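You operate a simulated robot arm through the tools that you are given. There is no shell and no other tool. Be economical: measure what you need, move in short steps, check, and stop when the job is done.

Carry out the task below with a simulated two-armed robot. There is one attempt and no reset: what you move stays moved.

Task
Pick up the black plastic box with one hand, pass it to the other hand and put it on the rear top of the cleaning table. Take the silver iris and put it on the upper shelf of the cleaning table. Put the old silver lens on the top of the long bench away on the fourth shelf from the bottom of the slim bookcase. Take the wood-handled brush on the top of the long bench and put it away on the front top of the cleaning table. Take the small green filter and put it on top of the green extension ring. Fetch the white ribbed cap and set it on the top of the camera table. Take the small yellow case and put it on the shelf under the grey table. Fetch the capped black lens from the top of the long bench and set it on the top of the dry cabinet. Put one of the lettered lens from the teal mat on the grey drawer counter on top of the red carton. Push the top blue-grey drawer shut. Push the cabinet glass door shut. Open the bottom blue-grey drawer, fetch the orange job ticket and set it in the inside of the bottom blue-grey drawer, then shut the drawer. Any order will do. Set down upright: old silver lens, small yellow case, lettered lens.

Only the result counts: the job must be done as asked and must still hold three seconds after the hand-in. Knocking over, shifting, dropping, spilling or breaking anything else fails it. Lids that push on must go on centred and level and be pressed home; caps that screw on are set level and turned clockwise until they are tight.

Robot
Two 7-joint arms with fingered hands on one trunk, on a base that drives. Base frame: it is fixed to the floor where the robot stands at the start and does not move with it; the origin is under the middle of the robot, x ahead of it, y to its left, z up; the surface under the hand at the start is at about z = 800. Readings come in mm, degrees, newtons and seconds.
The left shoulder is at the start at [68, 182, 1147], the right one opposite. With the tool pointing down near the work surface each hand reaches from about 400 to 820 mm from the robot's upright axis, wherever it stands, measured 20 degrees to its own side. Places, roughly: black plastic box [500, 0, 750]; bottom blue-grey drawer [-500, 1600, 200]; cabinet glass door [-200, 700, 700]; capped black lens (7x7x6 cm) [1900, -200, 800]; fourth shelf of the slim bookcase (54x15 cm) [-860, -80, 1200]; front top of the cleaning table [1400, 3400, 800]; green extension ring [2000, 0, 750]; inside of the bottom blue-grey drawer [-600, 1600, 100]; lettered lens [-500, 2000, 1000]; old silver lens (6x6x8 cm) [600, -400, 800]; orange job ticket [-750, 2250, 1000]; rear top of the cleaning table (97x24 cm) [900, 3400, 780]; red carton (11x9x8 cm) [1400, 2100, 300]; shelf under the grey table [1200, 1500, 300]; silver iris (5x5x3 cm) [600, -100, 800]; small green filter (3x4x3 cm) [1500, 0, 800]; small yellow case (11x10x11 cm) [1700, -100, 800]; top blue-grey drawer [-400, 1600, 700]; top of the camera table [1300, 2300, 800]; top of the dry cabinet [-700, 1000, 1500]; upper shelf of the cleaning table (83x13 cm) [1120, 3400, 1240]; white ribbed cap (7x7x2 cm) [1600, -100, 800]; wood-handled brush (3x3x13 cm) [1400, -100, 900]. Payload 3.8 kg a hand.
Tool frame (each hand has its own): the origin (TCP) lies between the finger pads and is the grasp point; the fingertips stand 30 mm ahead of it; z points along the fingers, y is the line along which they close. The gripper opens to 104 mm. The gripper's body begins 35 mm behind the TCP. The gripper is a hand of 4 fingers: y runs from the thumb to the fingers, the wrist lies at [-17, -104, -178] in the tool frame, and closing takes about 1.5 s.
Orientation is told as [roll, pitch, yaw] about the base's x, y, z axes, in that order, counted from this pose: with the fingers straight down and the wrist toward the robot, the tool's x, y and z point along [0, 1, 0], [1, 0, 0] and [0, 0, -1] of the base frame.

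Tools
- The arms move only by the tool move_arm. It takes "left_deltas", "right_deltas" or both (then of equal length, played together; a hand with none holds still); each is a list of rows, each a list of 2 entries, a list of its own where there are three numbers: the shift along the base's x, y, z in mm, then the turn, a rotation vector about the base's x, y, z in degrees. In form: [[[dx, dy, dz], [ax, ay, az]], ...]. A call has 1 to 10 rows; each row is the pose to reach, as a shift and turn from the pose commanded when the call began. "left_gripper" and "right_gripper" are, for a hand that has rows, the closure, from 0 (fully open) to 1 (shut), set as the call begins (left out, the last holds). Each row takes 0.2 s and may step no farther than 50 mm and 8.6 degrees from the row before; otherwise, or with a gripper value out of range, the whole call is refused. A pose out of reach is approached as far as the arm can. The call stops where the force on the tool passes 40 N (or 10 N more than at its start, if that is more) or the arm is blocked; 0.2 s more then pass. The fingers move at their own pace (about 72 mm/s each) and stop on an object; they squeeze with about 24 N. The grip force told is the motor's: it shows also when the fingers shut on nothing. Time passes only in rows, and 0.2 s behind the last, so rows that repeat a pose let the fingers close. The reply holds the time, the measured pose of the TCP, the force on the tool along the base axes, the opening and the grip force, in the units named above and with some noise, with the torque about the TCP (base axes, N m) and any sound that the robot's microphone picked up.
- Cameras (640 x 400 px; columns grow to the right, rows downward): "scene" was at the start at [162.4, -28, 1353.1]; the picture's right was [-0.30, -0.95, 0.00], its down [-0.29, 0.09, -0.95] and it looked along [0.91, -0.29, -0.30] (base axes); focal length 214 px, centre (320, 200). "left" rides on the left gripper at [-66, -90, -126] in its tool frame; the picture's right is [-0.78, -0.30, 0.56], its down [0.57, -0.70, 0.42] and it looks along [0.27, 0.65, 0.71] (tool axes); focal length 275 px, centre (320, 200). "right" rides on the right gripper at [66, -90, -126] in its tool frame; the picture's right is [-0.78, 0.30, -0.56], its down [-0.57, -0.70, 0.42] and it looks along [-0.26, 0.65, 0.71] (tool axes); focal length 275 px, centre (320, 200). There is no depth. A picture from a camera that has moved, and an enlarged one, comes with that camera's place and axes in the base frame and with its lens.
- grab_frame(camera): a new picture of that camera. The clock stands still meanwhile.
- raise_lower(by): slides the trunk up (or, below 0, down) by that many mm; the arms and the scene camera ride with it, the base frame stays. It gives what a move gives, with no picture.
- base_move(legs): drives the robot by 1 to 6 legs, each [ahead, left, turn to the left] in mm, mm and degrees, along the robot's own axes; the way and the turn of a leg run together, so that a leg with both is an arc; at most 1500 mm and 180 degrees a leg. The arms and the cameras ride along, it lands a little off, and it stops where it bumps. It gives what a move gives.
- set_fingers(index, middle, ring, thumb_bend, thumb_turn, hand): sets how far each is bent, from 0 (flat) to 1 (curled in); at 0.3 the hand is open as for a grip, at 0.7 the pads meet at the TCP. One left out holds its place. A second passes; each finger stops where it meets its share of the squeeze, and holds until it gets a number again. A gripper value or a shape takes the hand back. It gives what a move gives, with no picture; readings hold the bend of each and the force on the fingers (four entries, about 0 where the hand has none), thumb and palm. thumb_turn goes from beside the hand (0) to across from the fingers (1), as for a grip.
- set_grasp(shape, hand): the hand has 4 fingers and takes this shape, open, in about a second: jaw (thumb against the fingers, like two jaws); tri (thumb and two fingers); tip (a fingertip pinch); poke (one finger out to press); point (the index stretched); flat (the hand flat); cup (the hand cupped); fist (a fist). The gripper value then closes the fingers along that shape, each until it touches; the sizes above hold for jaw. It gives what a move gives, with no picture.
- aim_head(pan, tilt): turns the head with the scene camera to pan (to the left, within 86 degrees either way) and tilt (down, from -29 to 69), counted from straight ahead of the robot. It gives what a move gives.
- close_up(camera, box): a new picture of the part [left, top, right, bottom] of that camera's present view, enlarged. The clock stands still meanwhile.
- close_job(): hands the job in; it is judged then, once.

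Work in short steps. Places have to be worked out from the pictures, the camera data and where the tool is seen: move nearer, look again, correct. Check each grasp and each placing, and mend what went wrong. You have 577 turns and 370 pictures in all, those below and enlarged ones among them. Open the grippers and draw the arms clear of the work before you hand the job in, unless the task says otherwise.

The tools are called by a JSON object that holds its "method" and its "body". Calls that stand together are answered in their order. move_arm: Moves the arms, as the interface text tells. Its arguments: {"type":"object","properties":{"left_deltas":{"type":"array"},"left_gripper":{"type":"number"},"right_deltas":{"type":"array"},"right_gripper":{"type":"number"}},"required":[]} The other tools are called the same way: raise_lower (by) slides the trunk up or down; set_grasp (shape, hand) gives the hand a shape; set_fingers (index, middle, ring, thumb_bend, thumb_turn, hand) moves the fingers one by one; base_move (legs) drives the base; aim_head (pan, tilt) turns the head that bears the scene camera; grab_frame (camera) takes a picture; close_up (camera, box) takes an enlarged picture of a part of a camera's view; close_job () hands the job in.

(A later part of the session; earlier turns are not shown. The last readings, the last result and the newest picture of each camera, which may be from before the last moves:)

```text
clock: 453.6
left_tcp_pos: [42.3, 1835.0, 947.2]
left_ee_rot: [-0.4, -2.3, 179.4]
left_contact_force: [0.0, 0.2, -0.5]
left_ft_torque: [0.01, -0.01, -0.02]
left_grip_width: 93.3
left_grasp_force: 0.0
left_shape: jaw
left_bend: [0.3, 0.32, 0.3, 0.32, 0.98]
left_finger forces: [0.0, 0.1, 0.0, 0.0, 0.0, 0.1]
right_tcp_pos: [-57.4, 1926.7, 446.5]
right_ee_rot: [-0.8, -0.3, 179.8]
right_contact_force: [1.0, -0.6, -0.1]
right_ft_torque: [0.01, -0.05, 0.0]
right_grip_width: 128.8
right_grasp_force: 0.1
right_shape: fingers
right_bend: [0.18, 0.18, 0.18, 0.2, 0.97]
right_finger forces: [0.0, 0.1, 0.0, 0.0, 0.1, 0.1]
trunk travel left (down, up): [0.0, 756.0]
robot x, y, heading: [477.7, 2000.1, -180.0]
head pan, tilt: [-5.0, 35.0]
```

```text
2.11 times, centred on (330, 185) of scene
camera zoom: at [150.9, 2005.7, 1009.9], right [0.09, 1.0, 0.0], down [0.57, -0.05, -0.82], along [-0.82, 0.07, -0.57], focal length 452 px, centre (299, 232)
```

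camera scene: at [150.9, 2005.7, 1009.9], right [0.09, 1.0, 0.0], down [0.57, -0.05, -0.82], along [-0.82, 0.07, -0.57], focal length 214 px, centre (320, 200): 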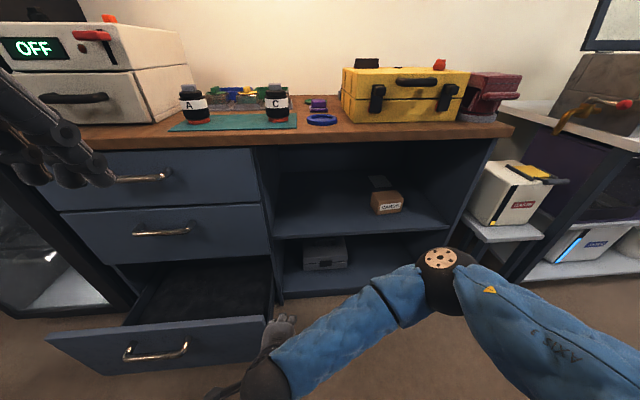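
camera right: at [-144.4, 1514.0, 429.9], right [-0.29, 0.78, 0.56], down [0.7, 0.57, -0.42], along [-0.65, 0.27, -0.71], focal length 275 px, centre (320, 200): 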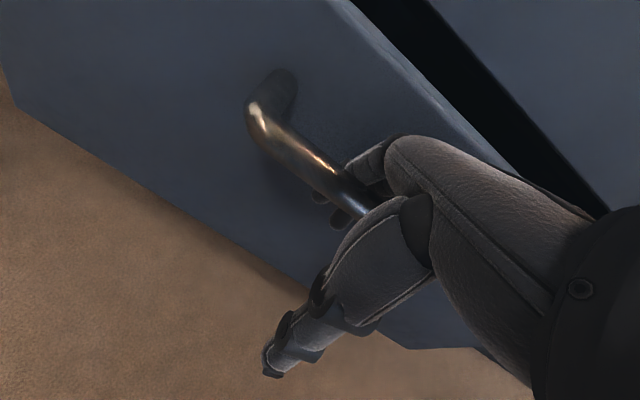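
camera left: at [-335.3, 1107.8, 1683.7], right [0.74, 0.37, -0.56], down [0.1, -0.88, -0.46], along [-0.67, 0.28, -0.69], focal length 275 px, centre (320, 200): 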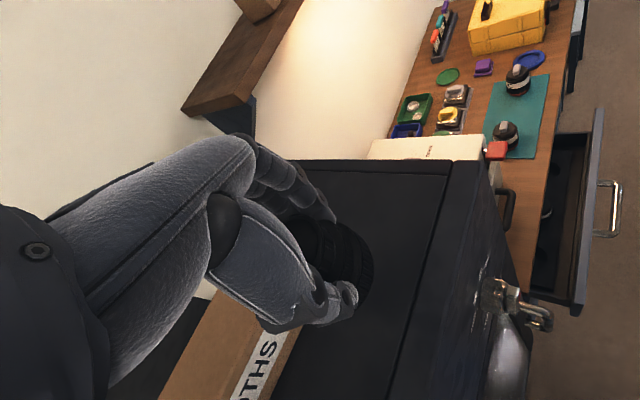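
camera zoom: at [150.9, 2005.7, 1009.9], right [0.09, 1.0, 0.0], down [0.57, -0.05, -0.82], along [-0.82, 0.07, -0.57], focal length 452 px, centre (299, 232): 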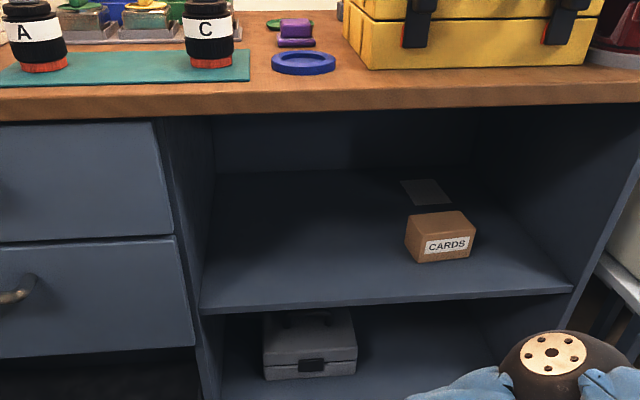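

{"method": "raise_lower", "body": {"by": 400}}

{"method": "aim_head", "body": {"pan": -10, "tilt": 35}}

{"method": "grab_frame", "body": {"camera": "scene"}}

{"method": "close_up", "body": {"camera": "scene", "box": [180, 100, 480, 280]}}

```text
clock: 457.4
left_tcp_pos: [42.1, 1834.6, 1346.9]
left_ee_rot: [-0.3, -2.2, 179.4]
left_contact_force: [0.5, 0.3, 0.6]
left_ft_torque: [0.01, -0.03, 0.0]
left_grip_width: 93.4
left_grasp_force: 0.0
left_shape: jaw
left_bend: [0.3, 0.32, 0.3, 0.32, 0.98]
left_finger forces: [0.1, 0.1, 0.1, 0.0, 0.0, 0.1]
right_tcp_pos: [-57.4, 1926.1, 844.1]
right_ee_rot: [-0.7, -0.1, 179.8]
right_contact_force: [0.0, -0.3, 0.4]
right_ft_torque: [-0.01, 0.02, -0.02]
right_grip_width: 129.1
right_grasp_force: 0.0
right_shape: fingers
right_bend: [0.18, 0.18, 0.18, 0.2, 0.97]
right_finger forces: [0.1, 0.0, 0.0, 0.1, 0.0, 0.0]
trunk travel left (down, up): [-400.0, 356.0]
robot x, y, heading: [474.6, 1999.7, -180.0]
head pan, tilt: [-5.0, 35.0]
```

```text
clock: 458.1
left_tcp_pos: [42.5, 1835.3, 1347.1]
left_ee_rot: [-0.3, -2.3, 179.5]
left_contact_force: [0.5, -0.7, 0.9]
left_ft_torque: [0.0, 0.02, 0.01]
left_grip_width: 93.6
left_grasp_force: 0.1
left_shape: jaw
left_bend: [0.3, 0.32, 0.3, 0.32, 0.98]
left_finger forces: [0.1, 0.0, 0.0, 0.1, 0.0, 0.1]
right_tcp_pos: [-57.5, 1925.3, 844.6]
right_ee_rot: [-0.7, -0.2, 179.8]
right_contact_force: [0.0, 0.0, 0.5]
right_ft_torque: [-0.01, 0.03, -0.02]
right_grip_width: 128.9
right_grasp_force: 0.1
right_shape: fingers
right_bend: [0.18, 0.18, 0.18, 0.2, 0.97]
right_finger forces: [0.1, 0.0, 0.0, 0.0, 0.0, 0.0]
trunk travel left (down, up): [-400.0, 356.0]
robot x, y, heading: [477.2, 1999.5, -180.0]
head pan, tilt: [-10.0, 35.0]
```

```text
159 pictures are left
camera scene: at [350.0, 2013.5, 1426.6], right [0.17, 0.99, 0.0], down [0.57, -0.1, -0.82], along [-0.81, 0.14, -0.57], focal length 214 px, centre (320, 200)
```

scene: 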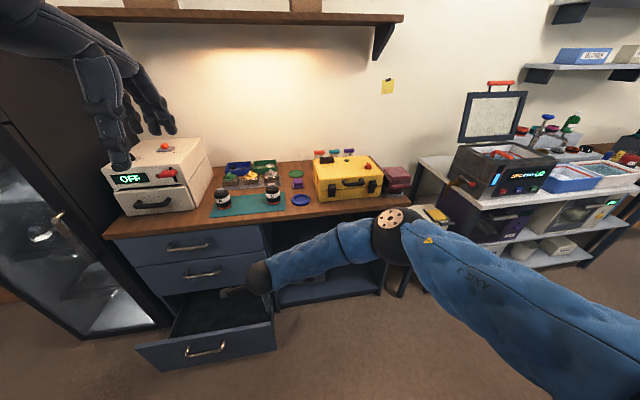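

```text
2.13 times, centred on (330, 190) of scene
camera zoom: at [350.0, 2013.5, 1426.6], right [0.17, 0.99, 0.0], down [0.57, -0.1, -0.82], along [-0.81, 0.14, -0.57], focal length 458 px, centre (299, 221)
```

zoom: 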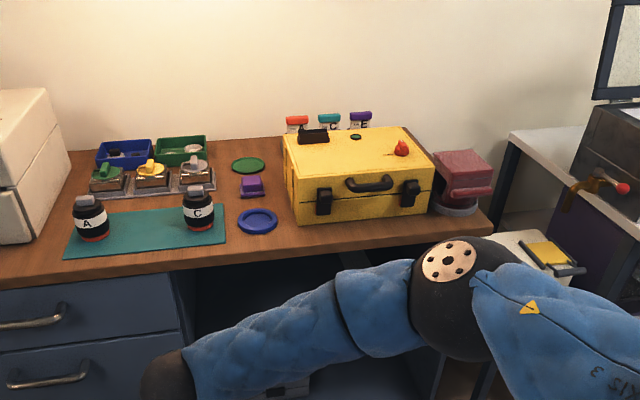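

The tickets stand behind the yellow case: the orange one is at about (−780,2205,~950). I raise the right hand, set it to jaw, and drive closer.

{"method": "set_grasp", "body": {"hand": "right", "shape": "jaw"}}

{"method": "move_arm", "body": {"right_deltas": [[[0, 5, 48], [0, 0, 0]], [[0, 10, 96], [0, 0, 0]], [[0, 15, 144], [0, 0, 0]], [[0, 20, 192], [0, 0, 0]], [[0, 25, 240], [0, 0, 0]], [[0, 30, 288], [0, 0, 0]], [[0, 35, 330], [0, 0, 0]]]}}

{"method": "base_move", "body": {"legs": [[300, -180, 0]]}}

{"method": "aim_head", "body": {"pan": 0, "tilt": 35}}

{"method": "grab_frame", "body": {"camera": "scene"}}

{"method": "grab_frame", "body": {"camera": "right"}}

```text
clock: 459.0
left_tcp_pos: [43.2, 1835.5, 1346.1]
left_ee_rot: [-0.4, -2.3, 179.4]
left_contact_force: [0.0, -0.3, -0.5]
left_ft_torque: [0.05, 0.01, 0.02]
left_grip_width: 93.7
left_grasp_force: 0.1
left_shape: jaw
left_bend: [0.3, 0.32, 0.3, 0.32, 0.98]
left_finger forces: [0.0, 0.0, 0.0, 0.1, 0.0, 0.0]
right_tcp_pos: [-57.2, 1925.8, 844.4]
right_ee_rot: [-0.7, -0.2, 179.8]
right_contact_force: [0.4, -0.3, 0.0]
right_ft_torque: [0.0, 0.01, 0.01]
right_grip_width: 104.1
right_grasp_force: 0.1
right_shape: jaw
right_bend: [0.3, 0.3, 0.3, 0.3, 0.97]
right_finger forces: [0.0, 0.0, 0.0, 0.1, 0.1, 0.0]
trunk travel left (down, up): [-400.0, 356.0]
robot x, y, heading: [479.8, 1997.3, -179.9]
head pan, tilt: [-10.0, 35.0]
```

```text
clock: 460.6
left_tcp_pos: [43.7, 1835.2, 1347.4]
left_ee_rot: [-0.3, -2.3, 179.4]
left_contact_force: [0.5, -0.1, 0.0]
left_ft_torque: [0.0, 0.01, 0.03]
left_grip_width: 93.8
left_grasp_force: 0.1
left_shape: jaw
left_bend: [0.3, 0.32, 0.3, 0.32, 0.98]
left_finger forces: [0.0, 0.0, 0.0, 0.0, 0.0, 0.0]
right_tcp_pos: [-55.7, 1960.4, 1178.9]
right_ee_rot: [-0.7, -0.2, 179.8]
right_contact_force: [-0.9, 0.2, 0.1]
right_ft_torque: [0.0, 0.02, 0.01]
right_grip_width: 103.9
right_grasp_force: 0.0
right_shape: jaw
right_bend: [0.3, 0.3, 0.3, 0.3, 0.97]
right_finger forces: [0.0, 0.0, 0.0, 0.0, 0.1, 0.0]
trunk travel left (down, up): [-400.0, 356.0]
robot x, y, heading: [474.4, 2000.7, -180.0]
head pan, tilt: [-10.0, 35.0]
```

```text
clock: 462.9
left_tcp_pos: [-260.2, 2016.2, 1347.4]
left_ee_rot: [-0.3, -2.4, 179.4]
left_contact_force: [-0.7, 0.6, -0.1]
left_ft_torque: [0.0, 0.0, 0.01]
left_grip_width: 93.3
left_grasp_force: 0.2
left_shape: jaw
left_bend: [0.3, 0.32, 0.3, 0.32, 0.98]
left_finger forces: [0.1, 0.0, 0.1, 0.0, 0.0, 0.0]
right_tcp_pos: [-359.2, 2139.5, 1178.3]
right_ee_rot: [-0.6, -0.2, 179.6]
right_contact_force: [-0.4, -0.1, 0.2]
right_ft_torque: [0.02, -0.02, 0.01]
right_grip_width: 104.1
right_grasp_force: 0.0
right_shape: jaw
right_bend: [0.3, 0.3, 0.3, 0.3, 0.97]
right_finger forces: [0.0, 0.0, 0.0, 0.1, 0.0, 0.1]
trunk travel left (down, up): [-400.0, 356.0]
robot x, y, heading: [172.1, 2174.8, -179.9]
head pan, tilt: [-10.0, 35.0]
```

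```text
clock: 463.6
left_tcp_pos: [-260.4, 2015.5, 1347.1]
left_ee_rot: [-0.4, -2.3, 179.5]
left_contact_force: [-0.1, -0.4, -0.3]
left_ft_torque: [0.03, -0.03, 0.0]
left_grip_width: 93.4
left_grasp_force: 0.1
left_shape: jaw
left_bend: [0.3, 0.32, 0.3, 0.32, 0.98]
left_finger forces: [0.0, 0.0, 0.0, 0.1, 0.0, 0.0]
right_tcp_pos: [-359.0, 2140.0, 1177.6]
right_ee_rot: [-0.7, -0.3, 179.9]
right_contact_force: [0.0, 0.5, 0.5]
right_ft_torque: [-0.03, 0.03, -0.01]
right_grip_width: 103.8
right_grasp_force: 0.1
right_shape: jaw
right_bend: [0.3, 0.3, 0.3, 0.3, 0.97]
right_finger forces: [0.0, 0.0, 0.1, 0.0, 0.0, 0.0]
trunk travel left (down, up): [-400.0, 356.0]
robot x, y, heading: [173.0, 2178.5, -180.0]
head pan, tilt: [0.0, 35.0]
```

```text
157 pictures are left
camera scene: at [46.0, 2177.6, 1426.6], right [0.0, 1.0, 0.0], down [0.57, 0.0, -0.82], along [-0.82, 0.0, -0.57], focal length 214 px, centre (320, 200)
```

scene: 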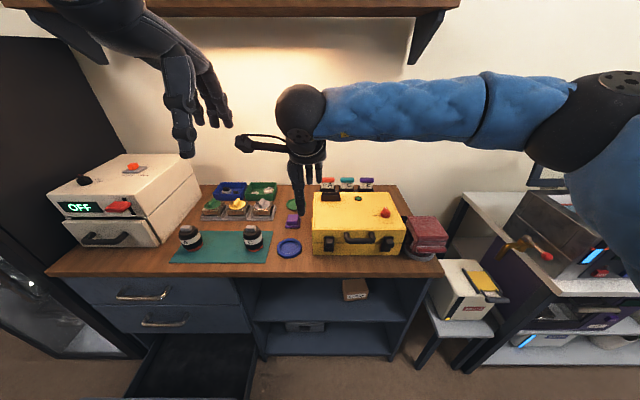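

```text
156 pictures are left
camera right: at [-266.9, 2071.3, 1301.5], right [-0.29, 0.77, 0.57], down [0.7, 0.58, -0.42], along [-0.65, 0.28, -0.71], focal length 275 px, centre (320, 200)
```

right: 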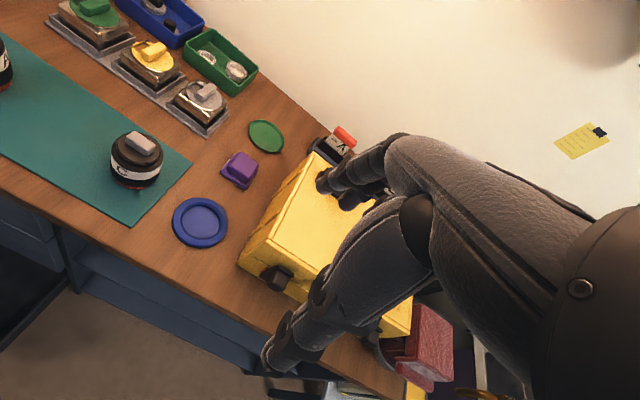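

{"method": "close_up", "body": {"camera": "right", "box": [290, 90, 410, 200]}}

{"method": "close_up", "body": {"camera": "scene", "box": [290, 160, 410, 260]}}

```text
3.64 times, centred on (350, 145) of right
camera zoom: at [-266.9, 2071.3, 1301.5], right [-0.29, 0.77, 0.57], down [0.7, 0.58, -0.42], along [-0.65, 0.28, -0.71], focal length 1001 px, centre (211, 400)
```

zoom: 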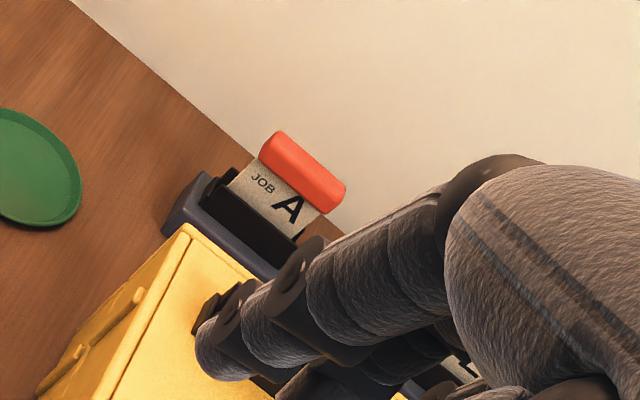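

```text
4.00 times, centred on (350, 210) of scene
camera zoom: at [46.0, 2177.6, 1426.6], right [0.0, 1.0, 0.0], down [0.57, 0.0, -0.82], along [-0.82, 0.0, -0.57], focal length 858 px, centre (200, 160)
```

zoom: 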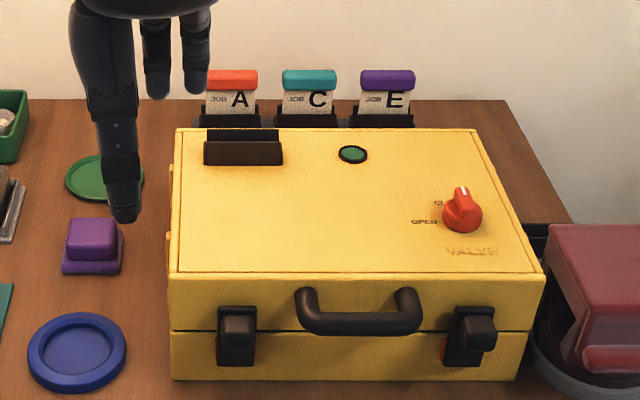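

The ticket "JOB A" has an orange grip bar at about (−852,2216,910), with ~190 mm free behind the case (top z≈966). For reach I raise both hands, drive ahead 230, and lower the trunk 300 so the torso leans forward.

{"method": "move_arm", "body": {"right_deltas": [[[0, 8, 48], [0, 0, 0]], [[0, 16, 96], [0, 0, 0]], [[0, 24, 144], [0, 0, 0]], [[0, 32, 192], [0, 0, 0]], [[0, 40, 240], [0, 0, 0]], [[0, 48, 288], [0, 0, 0]]], "left_deltas": [[[0, 0, 45], [0, 0, 0]], [[0, 0, 90], [0, 0, 0]], [[0, 0, 135], [0, 0, 0]], [[0, 0, 160], [0, 0, 0]], [[0, 0, 180], [0, 0, 0]], [[0, 0, 200], [0, 0, 0]]]}}

{"method": "base_move", "body": {"legs": [[225, 0, 0]]}}

{"method": "raise_lower", "body": {"by": -280}}

{"method": "grab_frame", "body": {"camera": "scene"}}

```text
clock: 465.0
left_tcp_pos: [-241.9, 1989.8, 1514.1]
left_ee_rot: [-0.3, -2.3, 179.4]
left_contact_force: [0.3, 0.0, -0.2]
left_ft_torque: [-0.06, 0.01, -0.01]
left_grip_width: 93.0
left_grasp_force: 0.0
left_shape: jaw
left_bend: [0.3, 0.32, 0.3, 0.32, 0.98]
left_finger forces: [0.0, 0.0, 0.0, 0.0, 0.0, 0.0]
left hand out of reach, approached as far as the arm can: row 3, 4, 5, 6
right_tcp_pos: [-358.2, 2188.3, 1466.1]
right_ee_rot: [-0.7, -0.2, 179.9]
right_contact_force: [0.3, 0.6, -0.1]
right_ft_torque: [0.0, 0.02, -0.02]
right_grip_width: 103.9
right_grasp_force: 0.0
right_shape: jaw
right_bend: [0.3, 0.3, 0.3, 0.3, 0.97]
right_finger forces: [0.1, 0.0, 0.1, 0.0, 0.0, 0.1]
trunk travel left (down, up): [-400.0, 356.0]
robot x, y, heading: [176.0, 2179.1, -179.9]
head pan, tilt: [0.0, 35.0]
```

```text
clock: 466.7
left_tcp_pos: [-473.4, 1990.3, 1513.0]
left_ee_rot: [-0.3, -2.3, 179.4]
left_contact_force: [-0.8, 0.8, 0.1]
left_ft_torque: [0.01, -0.04, -0.01]
left_grip_width: 93.4
left_grasp_force: 0.0
left_shape: jaw
left_bend: [0.3, 0.32, 0.3, 0.32, 0.98]
left_finger forces: [0.0, 0.1, 0.1, 0.0, 0.0, 0.0]
right_tcp_pos: [-589.7, 2188.2, 1463.9]
right_ee_rot: [-0.7, -0.3, 179.8]
right_contact_force: [-0.1, -0.4, 0.3]
right_ft_torque: [0.01, 0.01, 0.01]
right_grip_width: 103.9
right_grasp_force: 0.1
right_shape: jaw
right_bend: [0.3, 0.3, 0.3, 0.3, 0.97]
right_finger forces: [0.0, 0.0, 0.0, 0.1, 0.1, 0.0]
trunk travel left (down, up): [-400.0, 356.0]
robot x, y, heading: [-53.0, 2177.0, -180.1]
head pan, tilt: [0.0, 35.0]
```

```text
clock: 469.6
left_tcp_pos: [-471.1, 1990.3, 1234.4]
left_ee_rot: [-0.4, -2.4, 179.3]
left_contact_force: [0.2, 0.4, -0.1]
left_ft_torque: [0.05, -0.02, 0.01]
left_grip_width: 93.4
left_grasp_force: 0.1
left_shape: jaw
left_bend: [0.3, 0.32, 0.3, 0.32, 0.98]
left_finger forces: [0.0, 0.0, 0.1, 0.0, 0.0, 0.0]
right_tcp_pos: [-588.0, 2189.0, 1184.8]
right_ee_rot: [-0.7, -0.3, 179.8]
right_contact_force: [-0.4, 0.1, 1.1]
right_ft_torque: [-0.01, 0.02, -0.04]
right_grip_width: 104.1
right_grasp_force: 0.0
right_shape: jaw
right_bend: [0.3, 0.3, 0.3, 0.3, 0.97]
right_finger forces: [0.0, 0.0, 0.1, 0.1, 0.0, 0.1]
trunk travel left (down, up): [-120.0, 636.0]
robot x, y, heading: [-52.5, 2178.6, -179.9]
head pan, tilt: [0.0, 35.0]
```

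```text
153 pictures are left
camera scene: at [-305.8, 2177.5, 1138.9], right [0.0, 1.0, 0.0], down [0.57, 0.0, -0.82], along [-0.82, 0.0, -0.57], focal length 214 px, centre (320, 200)
```

scene: 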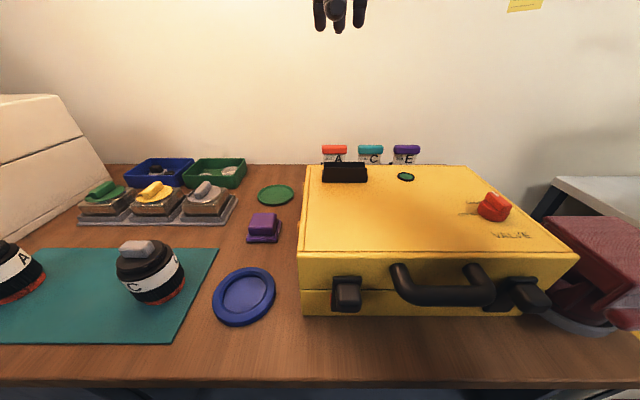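

{"method": "move_arm", "body": {"right_deltas": [[[-40, 4, -10], [0, 0, 0]], [[-80, 8, -25], [0, 0, 0]], [[-120, 12, -40], [0, 0, 0]], [[-160, 16, -60], [0, 0, 0]], [[-200, 20, -80], [0, 0, 0]], [[-235, 22, -105], [0, 0, 0]], [[-258, 22, -140], [0, 0, 0]]]}}

{"method": "grab_frame", "body": {"camera": "right"}}

{"method": "grab_frame", "body": {"camera": "scene"}}

```text
clock: 471.1
left_tcp_pos: [-472.9, 1989.0, 1234.0]
left_ee_rot: [-0.3, -2.3, 179.4]
left_contact_force: [-0.2, -0.5, 0.4]
left_ft_torque: [-0.01, -0.03, 0.02]
left_grip_width: 93.4
left_grasp_force: 0.0
left_shape: jaw
left_bend: [0.3, 0.32, 0.3, 0.32, 0.98]
left_finger forces: [0.1, 0.0, 0.0, 0.0, 0.1, 0.1]
right_tcp_pos: [-835.8, 2215.8, 1036.8]
right_ee_rot: [-0.9, -0.2, 180.0]
right_contact_force: [0.1, -0.3, -0.3]
right_ft_torque: [0.0, 0.03, 0.03]
right_grip_width: 104.3
right_grasp_force: 0.0
right_shape: jaw
right_bend: [0.3, 0.3, 0.3, 0.3, 0.97]
right_finger forces: [0.0, 0.0, 0.0, 0.0, 0.0, 0.1]
right hand out of reach, approached as far as the arm can: row 6, 7
trunk travel left (down, up): [-120.0, 636.0]
robot x, y, heading: [-54.9, 2176.8, -179.9]
head pan, tilt: [0.0, 35.0]
```

```text
152 pictures are left
camera right: at [-743.2, 2148.4, 1159.6], right [-0.29, 0.77, 0.57], down [0.7, 0.58, -0.42], along [-0.65, 0.28, -0.71], focal length 275 px, centre (320, 200)
```

right: 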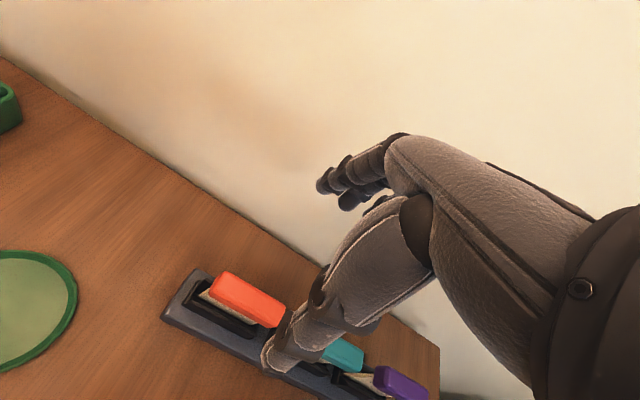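

```text
151 pictures are left
camera scene: at [-306.9, 2176.8, 1138.5], right [0.0, 1.0, 0.0], down [0.57, 0.0, -0.82], along [-0.82, 0.0, -0.57], focal length 214 px, centre (320, 200)
```

scene: 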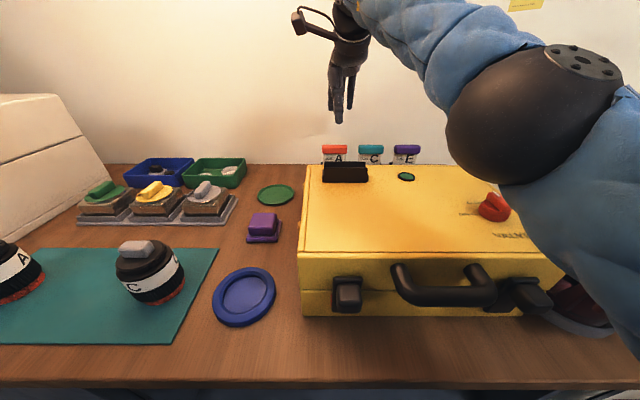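

Re-triangulated: bar centre (−812,2211,940), lying along y. I come down over it with a half-open hand.

{"method": "move_arm", "body": {"right_deltas": [[[12, -3, -10], [0, 0, 0]], [[24, -5, -30], [0, 0, 0]], [[24, -5, -55], [0, 0, 0]]], "right_gripper": 0.3}}

{"method": "grab_frame", "body": {"camera": "right"}}

```text
clock: 471.9
left_tcp_pos: [-472.0, 1990.0, 1233.2]
left_ee_rot: [-0.3, -2.2, 179.4]
left_contact_force: [-0.9, 0.2, 0.5]
left_ft_torque: [0.01, -0.01, 0.01]
left_grip_width: 93.4
left_grasp_force: 0.0
left_shape: jaw
left_bend: [0.3, 0.32, 0.3, 0.32, 0.98]
left_finger forces: [0.0, 0.1, 0.1, 0.0, 0.0, 0.0]
right_tcp_pos: [-811.3, 2212.0, 982.0]
right_ee_rot: [-0.7, -0.3, 179.8]
right_contact_force: [0.4, 0.0, 0.1]
right_ft_torque: [-0.02, 0.0, 0.01]
right_grip_width: 73.1
right_grasp_force: 0.0
right_shape: jaw
right_bend: [0.27, 0.37, 0.34, 0.56, 0.99]
right_finger forces: [0.0, 0.1, 0.0, 0.0, 0.0, 0.0]
trunk travel left (down, up): [-120.0, 636.0]
robot x, y, heading: [-53.9, 2177.3, -179.5]
head pan, tilt: [0.0, 35.0]
```

```text
150 pictures are left
camera right: at [-718.8, 2144.0, 1105.6], right [-0.29, 0.77, 0.57], down [0.7, 0.57, -0.42], along [-0.65, 0.28, -0.71], focal length 275 px, centre (320, 200)
```

right: 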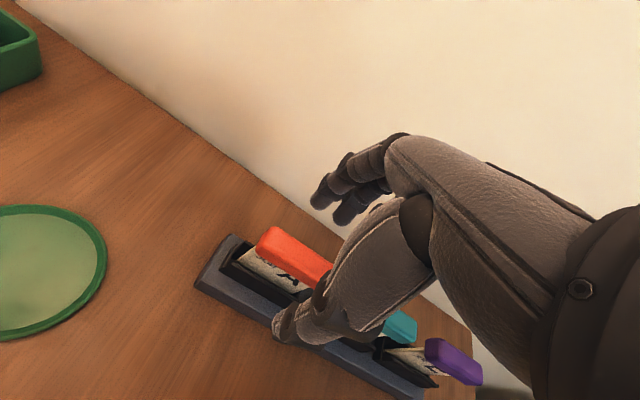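

{"method": "move_arm", "body": {"right_deltas": [[[0, 0, -15], [0, 0, 0]], [[0, 0, -32], [0, 0, 0]], [[0, 0, -32], [0, 0, 0]]]}}

{"method": "move_arm", "body": {"right_deltas": [[[0, 0, 0], [0, 0, 0]], [[0, 0, 0], [0, 0, 0]], [[0, 0, 0], [0, 0, 0]], [[0, 0, 0], [0, 0, 0]], [[0, 0, 0], [0, 0, 0]]], "right_gripper": 1}}

{"method": "grab_frame", "body": {"camera": "right"}}

```text
clock: 472.8
left_tcp_pos: [-473.2, 1990.2, 1235.3]
left_ee_rot: [-0.3, -2.4, 179.4]
left_contact_force: [-0.2, -0.4, -0.7]
left_ft_torque: [0.02, 0.04, 0.02]
left_grip_width: 93.3
left_grasp_force: 0.0
left_shape: jaw
left_bend: [0.3, 0.32, 0.3, 0.32, 0.98]
left_finger forces: [0.0, 0.1, 0.0, 0.0, 0.1, 0.0]
right_tcp_pos: [-810.3, 2212.4, 949.9]
right_ee_rot: [-0.8, -0.3, 179.7]
right_contact_force: [-0.2, 0.1, 0.3]
right_ft_torque: [0.0, 0.01, -0.02]
right_grip_width: 73.2
right_grasp_force: 0.1
right_shape: jaw
right_bend: [0.27, 0.37, 0.34, 0.56, 0.99]
right_finger forces: [0.1, 0.1, 0.0, 0.1, 0.1, 0.1]
trunk travel left (down, up): [-120.0, 636.0]
robot x, y, heading: [-58.3, 2176.3, -180.0]
head pan, tilt: [0.0, 35.0]
```

```text
clock: 473.9
left_tcp_pos: [-472.6, 1990.1, 1233.9]
left_ee_rot: [-0.2, -2.4, 179.4]
left_contact_force: [-0.1, 0.6, -1.1]
left_ft_torque: [-0.06, 0.03, 0.0]
left_grip_width: 93.8
left_grasp_force: 0.1
left_shape: jaw
left_bend: [0.3, 0.32, 0.3, 0.32, 0.98]
left_finger forces: [0.1, 0.0, 0.1, 0.0, 0.1, 0.1]
right_tcp_pos: [-810.6, 2212.2, 950.3]
right_ee_rot: [-0.7, -0.3, 179.8]
right_contact_force: [-2.3, 0.0, -0.2]
right_ft_torque: [0.03, 0.09, 0.05]
right_grip_width: 15.0
right_grasp_force: 24.5
right_shape: jaw
right_bend: [0.72, 0.62, 0.62, 0.74, 1.0]
right_finger forces: [12.6, 6.8, 3.1, 0.0, 21.0, 0.1]
trunk travel left (down, up): [-120.0, 636.0]
robot x, y, heading: [-58.9, 2174.7, -179.8]
head pan, tilt: [0.0, 35.0]
```

```text
149 pictures are left
camera right: at [-718.5, 2144.3, 1073.8], right [-0.29, 0.77, 0.57], down [0.7, 0.58, -0.42], along [-0.65, 0.28, -0.71], focal length 275 px, centre (320, 200)
```

right: 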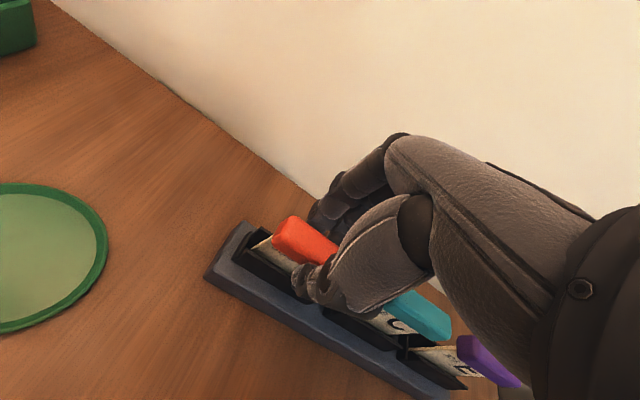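

Gripped on the orange bar (all fingers loaded). I lift straight up slowly.

{"method": "move_arm", "body": {"right_deltas": [[[0, 0, 12], [0, 0, 0]], [[0, 0, 30], [0, 0, 0]], [[0, 0, 55], [0, 0, 0]], [[0, 0, 90], [0, 0, 0]], [[0, 0, 130], [0, 0, 0]]]}}

{"method": "grab_frame", "body": {"camera": "right"}}

{"method": "close_up", "body": {"camera": "scene", "box": [250, 20, 470, 210]}}

```text
clock: 475.1
left_tcp_pos: [-472.4, 1988.3, 1235.2]
left_ee_rot: [-0.4, -2.5, 179.5]
left_contact_force: [-0.6, -0.4, 0.6]
left_ft_torque: [-0.03, 0.02, -0.01]
left_grip_width: 93.2
left_grasp_force: 0.0
left_shape: jaw
left_bend: [0.3, 0.32, 0.3, 0.32, 0.98]
left_finger forces: [0.0, 0.1, 0.0, 0.0, 0.1, 0.0]
right_tcp_pos: [-808.8, 2210.9, 1082.1]
right_ee_rot: [-0.8, -0.4, 179.9]
right_contact_force: [0.1, -0.4, -0.7]
right_ft_torque: [0.01, 0.05, 0.0]
right_grip_width: 14.8
right_grasp_force: 24.4
right_shape: jaw
right_bend: [0.72, 0.63, 0.63, 0.74, 1.0]
right_finger forces: [12.9, 6.1, 2.8, 0.0, 21.8, 0.0]
trunk travel left (down, up): [-120.0, 636.0]
robot x, y, heading: [-57.2, 2177.5, -180.1]
head pan, tilt: [0.0, 35.0]
```

```text
148 pictures are left
camera right: at [-716.4, 2143.1, 1204.8], right [-0.29, 0.77, 0.57], down [0.7, 0.58, -0.42], along [-0.65, 0.28, -0.71], focal length 275 px, centre (320, 200)
```

right: 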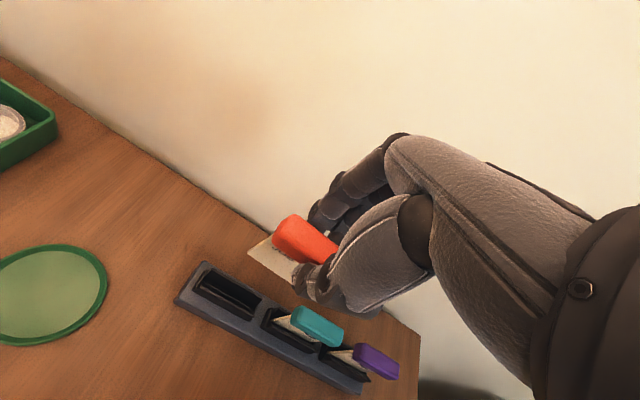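

```text
2.11 times, centred on (360, 115) of scene
camera zoom: at [-305.6, 2176.3, 1139.0], right [0.0, 1.0, 0.0], down [0.57, 0.0, -0.82], along [-0.82, 0.0, -0.57], focal length 452 px, centre (236, 379)
```

zoom: 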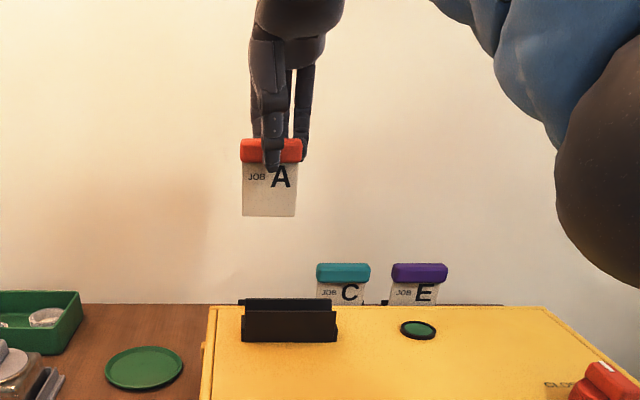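

Ticket in hand. I raise the trunk 150 and back off 170 mm, then look at lens C with the left hand.

{"method": "raise_lower", "body": {"by": 150}}

{"method": "base_move", "body": {"legs": [[-190, 0, 0]]}}

{"method": "grab_frame", "body": {"camera": "left"}}

{"method": "grab_frame", "body": {"camera": "scene"}}

```text
clock: 476.9
left_tcp_pos: [-473.9, 1989.3, 1382.7]
left_ee_rot: [-0.3, -2.3, 179.6]
left_contact_force: [-0.2, 0.5, -0.3]
left_ft_torque: [0.01, -0.01, 0.0]
left_grip_width: 93.5
left_grasp_force: 0.2
left_shape: jaw
left_bend: [0.3, 0.32, 0.3, 0.32, 0.98]
left_finger forces: [0.0, 0.1, 0.0, 0.0, 0.0, 0.1]
right_tcp_pos: [-722.7, 2212.5, 1333.4]
right_ee_rot: [-0.6, -9.8, 179.9]
right_contact_force: [-0.8, -0.5, -0.4]
right_ft_torque: [0.02, 0.01, 0.0]
right_grip_width: 14.8
right_grasp_force: 24.1
right_shape: jaw
right_bend: [0.72, 0.63, 0.63, 0.74, 1.0]
right_finger forces: [13.1, 6.1, 2.6, 0.1, 21.8, 0.0]
trunk travel left (down, up): [-270.0, 486.0]
robot x, y, heading: [-56.7, 2178.0, -180.2]
head pan, tilt: [0.0, 35.0]
```

```text
clock: 478.5
left_tcp_pos: [-280.1, 1989.8, 1384.9]
left_ee_rot: [-0.3, -2.4, 179.6]
left_contact_force: [0.7, -0.5, 1.3]
left_ft_torque: [0.02, 0.01, -0.02]
left_grip_width: 93.1
left_grasp_force: 0.1
left_shape: jaw
left_bend: [0.3, 0.32, 0.3, 0.32, 0.98]
left_finger forces: [0.0, 0.1, 0.0, 0.0, 0.0, 0.1]
right_tcp_pos: [-529.3, 2210.4, 1334.8]
right_ee_rot: [-0.5, -9.9, 180.0]
right_contact_force: [-0.6, 0.1, -0.6]
right_ft_torque: [-0.02, 0.04, 0.02]
right_grip_width: 15.0
right_grasp_force: 24.2
right_shape: jaw
right_bend: [0.72, 0.63, 0.63, 0.74, 1.0]
right_finger forces: [13.0, 6.1, 2.6, 0.0, 21.8, 0.0]
trunk travel left (down, up): [-270.0, 486.0]
robot x, y, heading: [134.5, 2178.5, -179.6]
head pan, tilt: [0.0, 35.0]
```

```text
146 pictures are left
camera left: at [-184.0, 2051.7, 1505.8], right [0.28, 0.78, -0.56], down [0.68, -0.58, -0.46], along [-0.68, -0.26, -0.69], focal length 275 px, centre (320, 200)
```

left: 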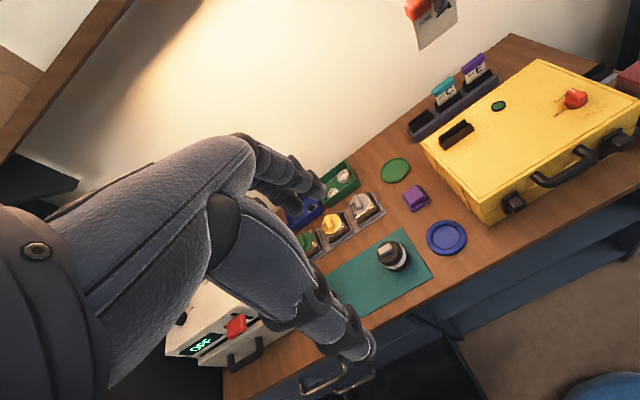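

```text
145 pictures are left
camera scene: at [-36.0, 2177.4, 1294.9], right [0.0, 1.0, 0.0], down [0.57, 0.0, -0.82], along [-0.82, 0.0, -0.57], focal length 214 px, centre (320, 200)
```

scene: 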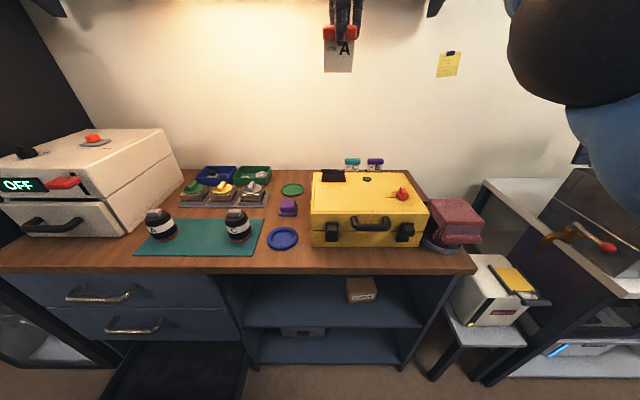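

{"method": "move_arm", "body": {"left_deltas": [[[-35, -8, -30], [0, -1.2, 0]], [[-70, -16, -65], [0, -2.4, 0]], [[-105, -24, -100], [0, -2.4, 0]], [[-140, -32, -135], [0, -2.4, 0]], [[-170, -38, -175], [0, -2.4, 0]], [[-195, -44, -215], [0, -2.4, 0]], [[-210, -46, -260], [0, -2.4, 0]], [[-210, -46, -305], [0, -2.4, 0]], [[-210, -46, -350], [0, -2.4, 0]]], "left_gripper": 0}}

{"method": "grab_frame", "body": {"camera": "left"}}

{"method": "close_up", "body": {"camera": "scene", "box": [120, 130, 330, 270]}}

```text
refused: row 2 steps farther than a row can; nothing moved
```

```text
144 pictures are left
camera left: at [-184.0, 2051.7, 1505.8], right [0.28, 0.78, -0.56], down [0.68, -0.58, -0.46], along [-0.68, -0.26, -0.69], focal length 275 px, centre (320, 200)
```

left: 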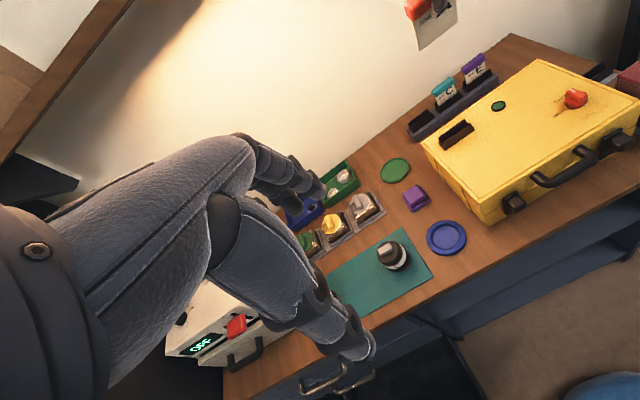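

```text
2.86 times, centred on (225, 200) of scene
camera zoom: at [-36.0, 2177.4, 1294.9], right [0.0, 1.0, 0.0], down [0.57, 0.0, -0.82], along [-0.82, 0.0, -0.57], focal length 613 px, centre (591, 200)
```

zoom: 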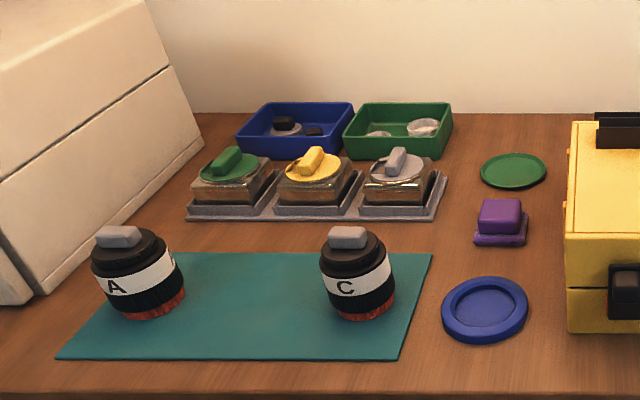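

{"method": "move_arm", "body": {"left_deltas": [[[-30, -6, -30], [0, -1.2, 0]], [[-60, -12, -62], [0, -2.4, 0]], [[-90, -18, -95], [0, -2.4, 0]], [[-120, -25, -130], [0, -2.4, 0]], [[-148, -32, -165], [0, -2.4, 0]], [[-172, -38, -205], [0, -2.4, 0]], [[-192, -43, -248], [0, -2.4, 0]], [[-207, -46, -293], [0, -2.4, 0]], [[-210, -46, -340], [0, -2.4, 0]]], "left_gripper": 0}}

{"method": "grab_frame", "body": {"camera": "left"}}

{"method": "grab_frame", "body": {"camera": "scene"}}

```text
clock: 480.5
left_tcp_pos: [-488.0, 1944.3, 1041.1]
left_ee_rot: [-0.2, 0.1, 179.5]
left_contact_force: [-0.5, -0.5, 0.0]
left_ft_torque: [-0.01, 0.0, -0.02]
left_grip_width: 103.3
left_grasp_force: 0.0
left_shape: jaw
left_bend: [0.3, 0.3, 0.3, 0.3, 0.97]
left_finger forces: [0.0, 0.1, 0.1, 0.0, 0.0, 0.0]
right_tcp_pos: [-532.5, 2211.8, 1334.0]
right_ee_rot: [-0.7, -9.8, 180.0]
right_contact_force: [-0.3, 0.1, -0.4]
right_ft_torque: [-0.02, 0.01, 0.04]
right_grip_width: 14.7
right_grasp_force: 24.0
right_shape: jaw
right_bend: [0.72, 0.63, 0.63, 0.74, 1.0]
right_finger forces: [13.0, 6.1, 2.8, 0.0, 21.9, 0.1]
trunk travel left (down, up): [-270.0, 486.0]
robot x, y, heading: [133.6, 2181.8, -179.6]
head pan, tilt: [0.0, 35.0]
```

```text
142 pictures are left
camera left: at [-398.7, 2006.7, 1166.7], right [0.3, 0.78, -0.55], down [0.7, -0.58, -0.43], along [-0.65, -0.26, -0.72], focal length 275 px, centre (320, 200)
```

left: 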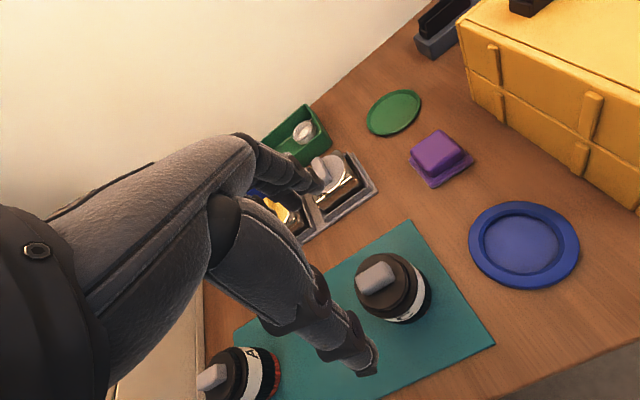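

```text
141 pictures are left
camera scene: at [-38.0, 2177.1, 1294.5], right [0.0, 1.0, 0.0], down [0.57, 0.0, -0.82], along [-0.82, 0.0, -0.57], focal length 214 px, centre (320, 200)
```

scene: 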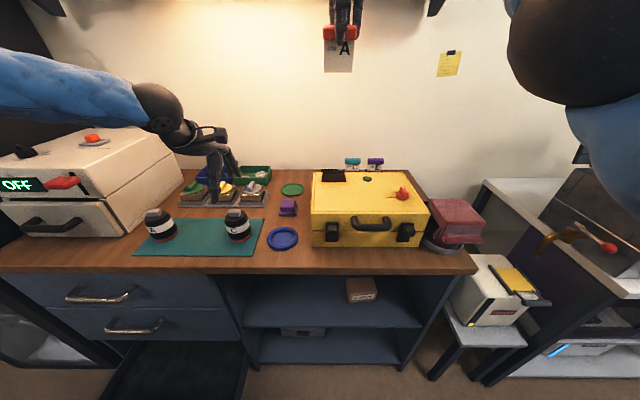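

Centred over lens C (≈(−487,1947)). I descend to z≈902 and close.

{"method": "move_arm", "body": {"left_deltas": [[[0, 2, -45], [0, 0, 0]], [[0, 3, -90], [0, 0, 0]], [[0, 3, -125], [0, 0, 0]], [[0, 3, -139], [0, 0, 0]]]}}

{"method": "grab_frame", "body": {"camera": "left"}}

{"method": "close_up", "body": {"camera": "scene", "box": [120, 130, 330, 270]}}

```text
clock: 481.5
left_tcp_pos: [-490.2, 1945.9, 904.2]
left_ee_rot: [-0.2, 0.0, 179.5]
left_contact_force: [-0.4, 0.6, 0.1]
left_ft_torque: [-0.02, -0.02, 0.0]
left_grip_width: 103.7
left_grasp_force: 0.1
left_shape: jaw
left_bend: [0.3, 0.3, 0.3, 0.3, 0.97]
left_finger forces: [0.0, 0.0, 0.0, 0.0, 0.0, 0.0]
right_tcp_pos: [-529.9, 2211.6, 1334.5]
right_ee_rot: [-0.5, -9.9, 180.0]
right_contact_force: [-0.2, 0.2, -0.1]
right_ft_torque: [-0.02, 0.0, 0.01]
right_grip_width: 14.8
right_grasp_force: 24.1
right_shape: jaw
right_bend: [0.72, 0.63, 0.63, 0.74, 1.0]
right_finger forces: [13.0, 6.1, 2.7, 0.0, 21.9, 0.0]
trunk travel left (down, up): [-270.0, 486.0]
robot x, y, heading: [134.0, 2177.2, -179.6]
head pan, tilt: [0.0, 35.0]
```

```text
140 pictures are left
camera left: at [-399.7, 2009.8, 1030.4], right [0.3, 0.78, -0.55], down [0.7, -0.58, -0.43], along [-0.65, -0.25, -0.72], focal length 275 px, centre (320, 200)
```

left: 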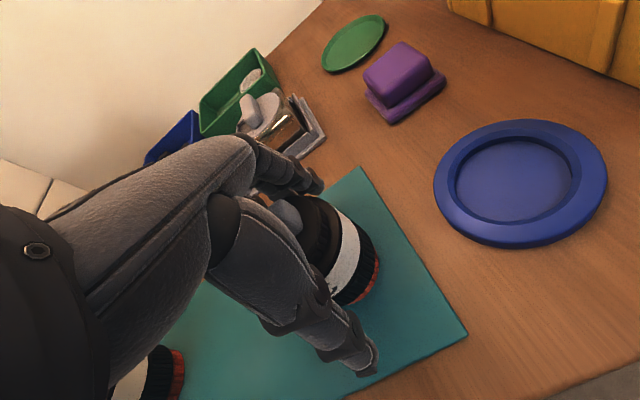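

```text
2.86 times, centred on (225, 200) of scene
camera zoom: at [-37.3, 2177.4, 1294.7], right [0.0, 1.0, 0.0], down [0.57, 0.0, -0.82], along [-0.82, 0.0, -0.57], focal length 613 px, centre (591, 200)
```

zoom: 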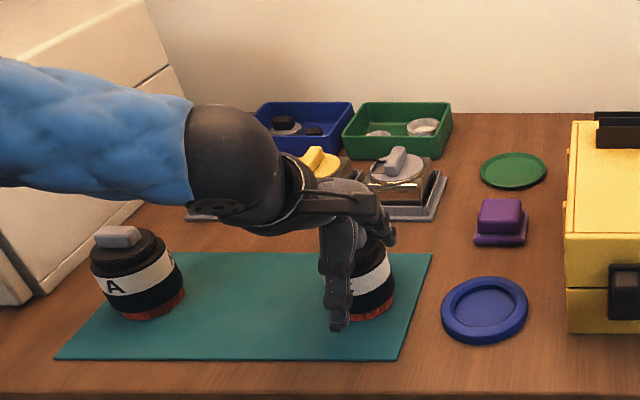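

{"method": "move_arm", "body": {"left_deltas": [[[1, 6, -4], [0, 0, 0]], [[1, 6, -4], [0, 0, 0]], [[1, 6, -4], [0, 0, 0]], [[1, 6, -4], [0, 0, 0]], [[1, 6, -4], [0, 0, 0]], [[1, 6, -4], [0, 0, 0]]], "left_gripper": 0.9}}

{"method": "move_arm", "body": {"left_deltas": [[[0, 0, 15], [0, 0, 0]], [[0, 0, 50], [0, 0, 0]], [[0, 0, 95], [0, 0, 0]], [[20, 0, 140], [0, 0, 0]], [[40, 0, 180], [0, 0, 0]], [[60, 0, 220], [0, 0, 0]]]}}

{"method": "grab_frame", "body": {"camera": "left"}}

```text
clock: 482.9
left_tcp_pos: [-488.7, 1951.7, 900.7]
left_ee_rot: [-0.3, 0.1, 179.4]
left_contact_force: [-1.2, 0.3, -0.4]
left_ft_torque: [0.02, 0.0, -0.01]
left_grip_width: 53.2
left_grasp_force: 24.3
left_shape: jaw
left_bend: [0.74, 0.4, 0.41, 0.71, 1.0]
left_finger forces: [11.2, 8.2, 3.6, 0.0, 21.0, 0.0]
right_tcp_pos: [-531.4, 2211.4, 1335.5]
right_ee_rot: [-0.7, -9.9, 180.0]
right_contact_force: [0.6, -1.1, -1.4]
right_ft_torque: [0.01, 0.0, 0.03]
right_grip_width: 14.8
right_grasp_force: 23.5
right_shape: jaw
right_bend: [0.72, 0.63, 0.63, 0.74, 1.0]
right_finger forces: [13.1, 6.2, 2.7, 0.0, 21.9, 0.0]
trunk travel left (down, up): [-270.0, 486.0]
robot x, y, heading: [135.1, 2180.3, -179.8]
head pan, tilt: [0.0, 35.0]
```

```text
clock: 484.3
left_tcp_pos: [-426.5, 1950.1, 1124.6]
left_ee_rot: [-0.3, 0.1, 179.4]
left_contact_force: [0.7, 0.2, -5.2]
left_ft_torque: [0.03, 0.01, -0.01]
left_grip_width: 53.1
left_grasp_force: 23.8
left_shape: jaw
left_bend: [0.74, 0.4, 0.42, 0.7, 0.99]
left_finger forces: [11.2, 7.9, 4.5, 0.0, 21.6, 0.0]
right_tcp_pos: [-529.2, 2211.4, 1335.3]
right_ee_rot: [-0.7, -9.9, 180.0]
right_contact_force: [0.9, 0.9, -0.2]
right_ft_torque: [0.0, 0.01, 0.0]
right_grip_width: 14.8
right_grasp_force: 23.8
right_shape: jaw
right_bend: [0.72, 0.63, 0.63, 0.74, 1.0]
right_finger forces: [13.0, 6.1, 2.6, 0.0, 21.9, 0.1]
trunk travel left (down, up): [-270.0, 486.0]
robot x, y, heading: [134.2, 2178.5, -179.9]
head pan, tilt: [0.0, 35.0]
```

```text
138 pictures are left
camera left: at [-336.7, 2013.7, 1248.6], right [0.3, 0.78, -0.55], down [0.7, -0.58, -0.43], along [-0.65, -0.25, -0.72], focal length 275 px, centre (320, 200)
```

left: 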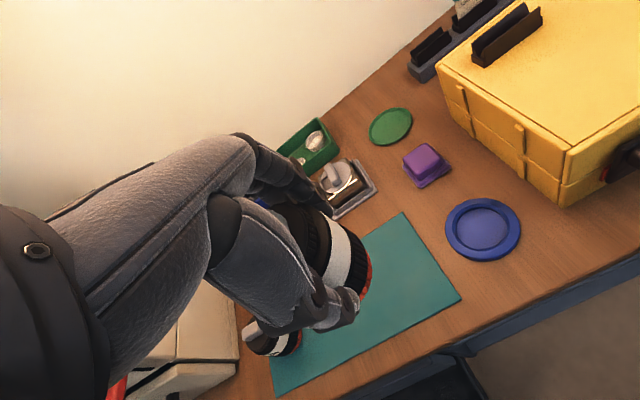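

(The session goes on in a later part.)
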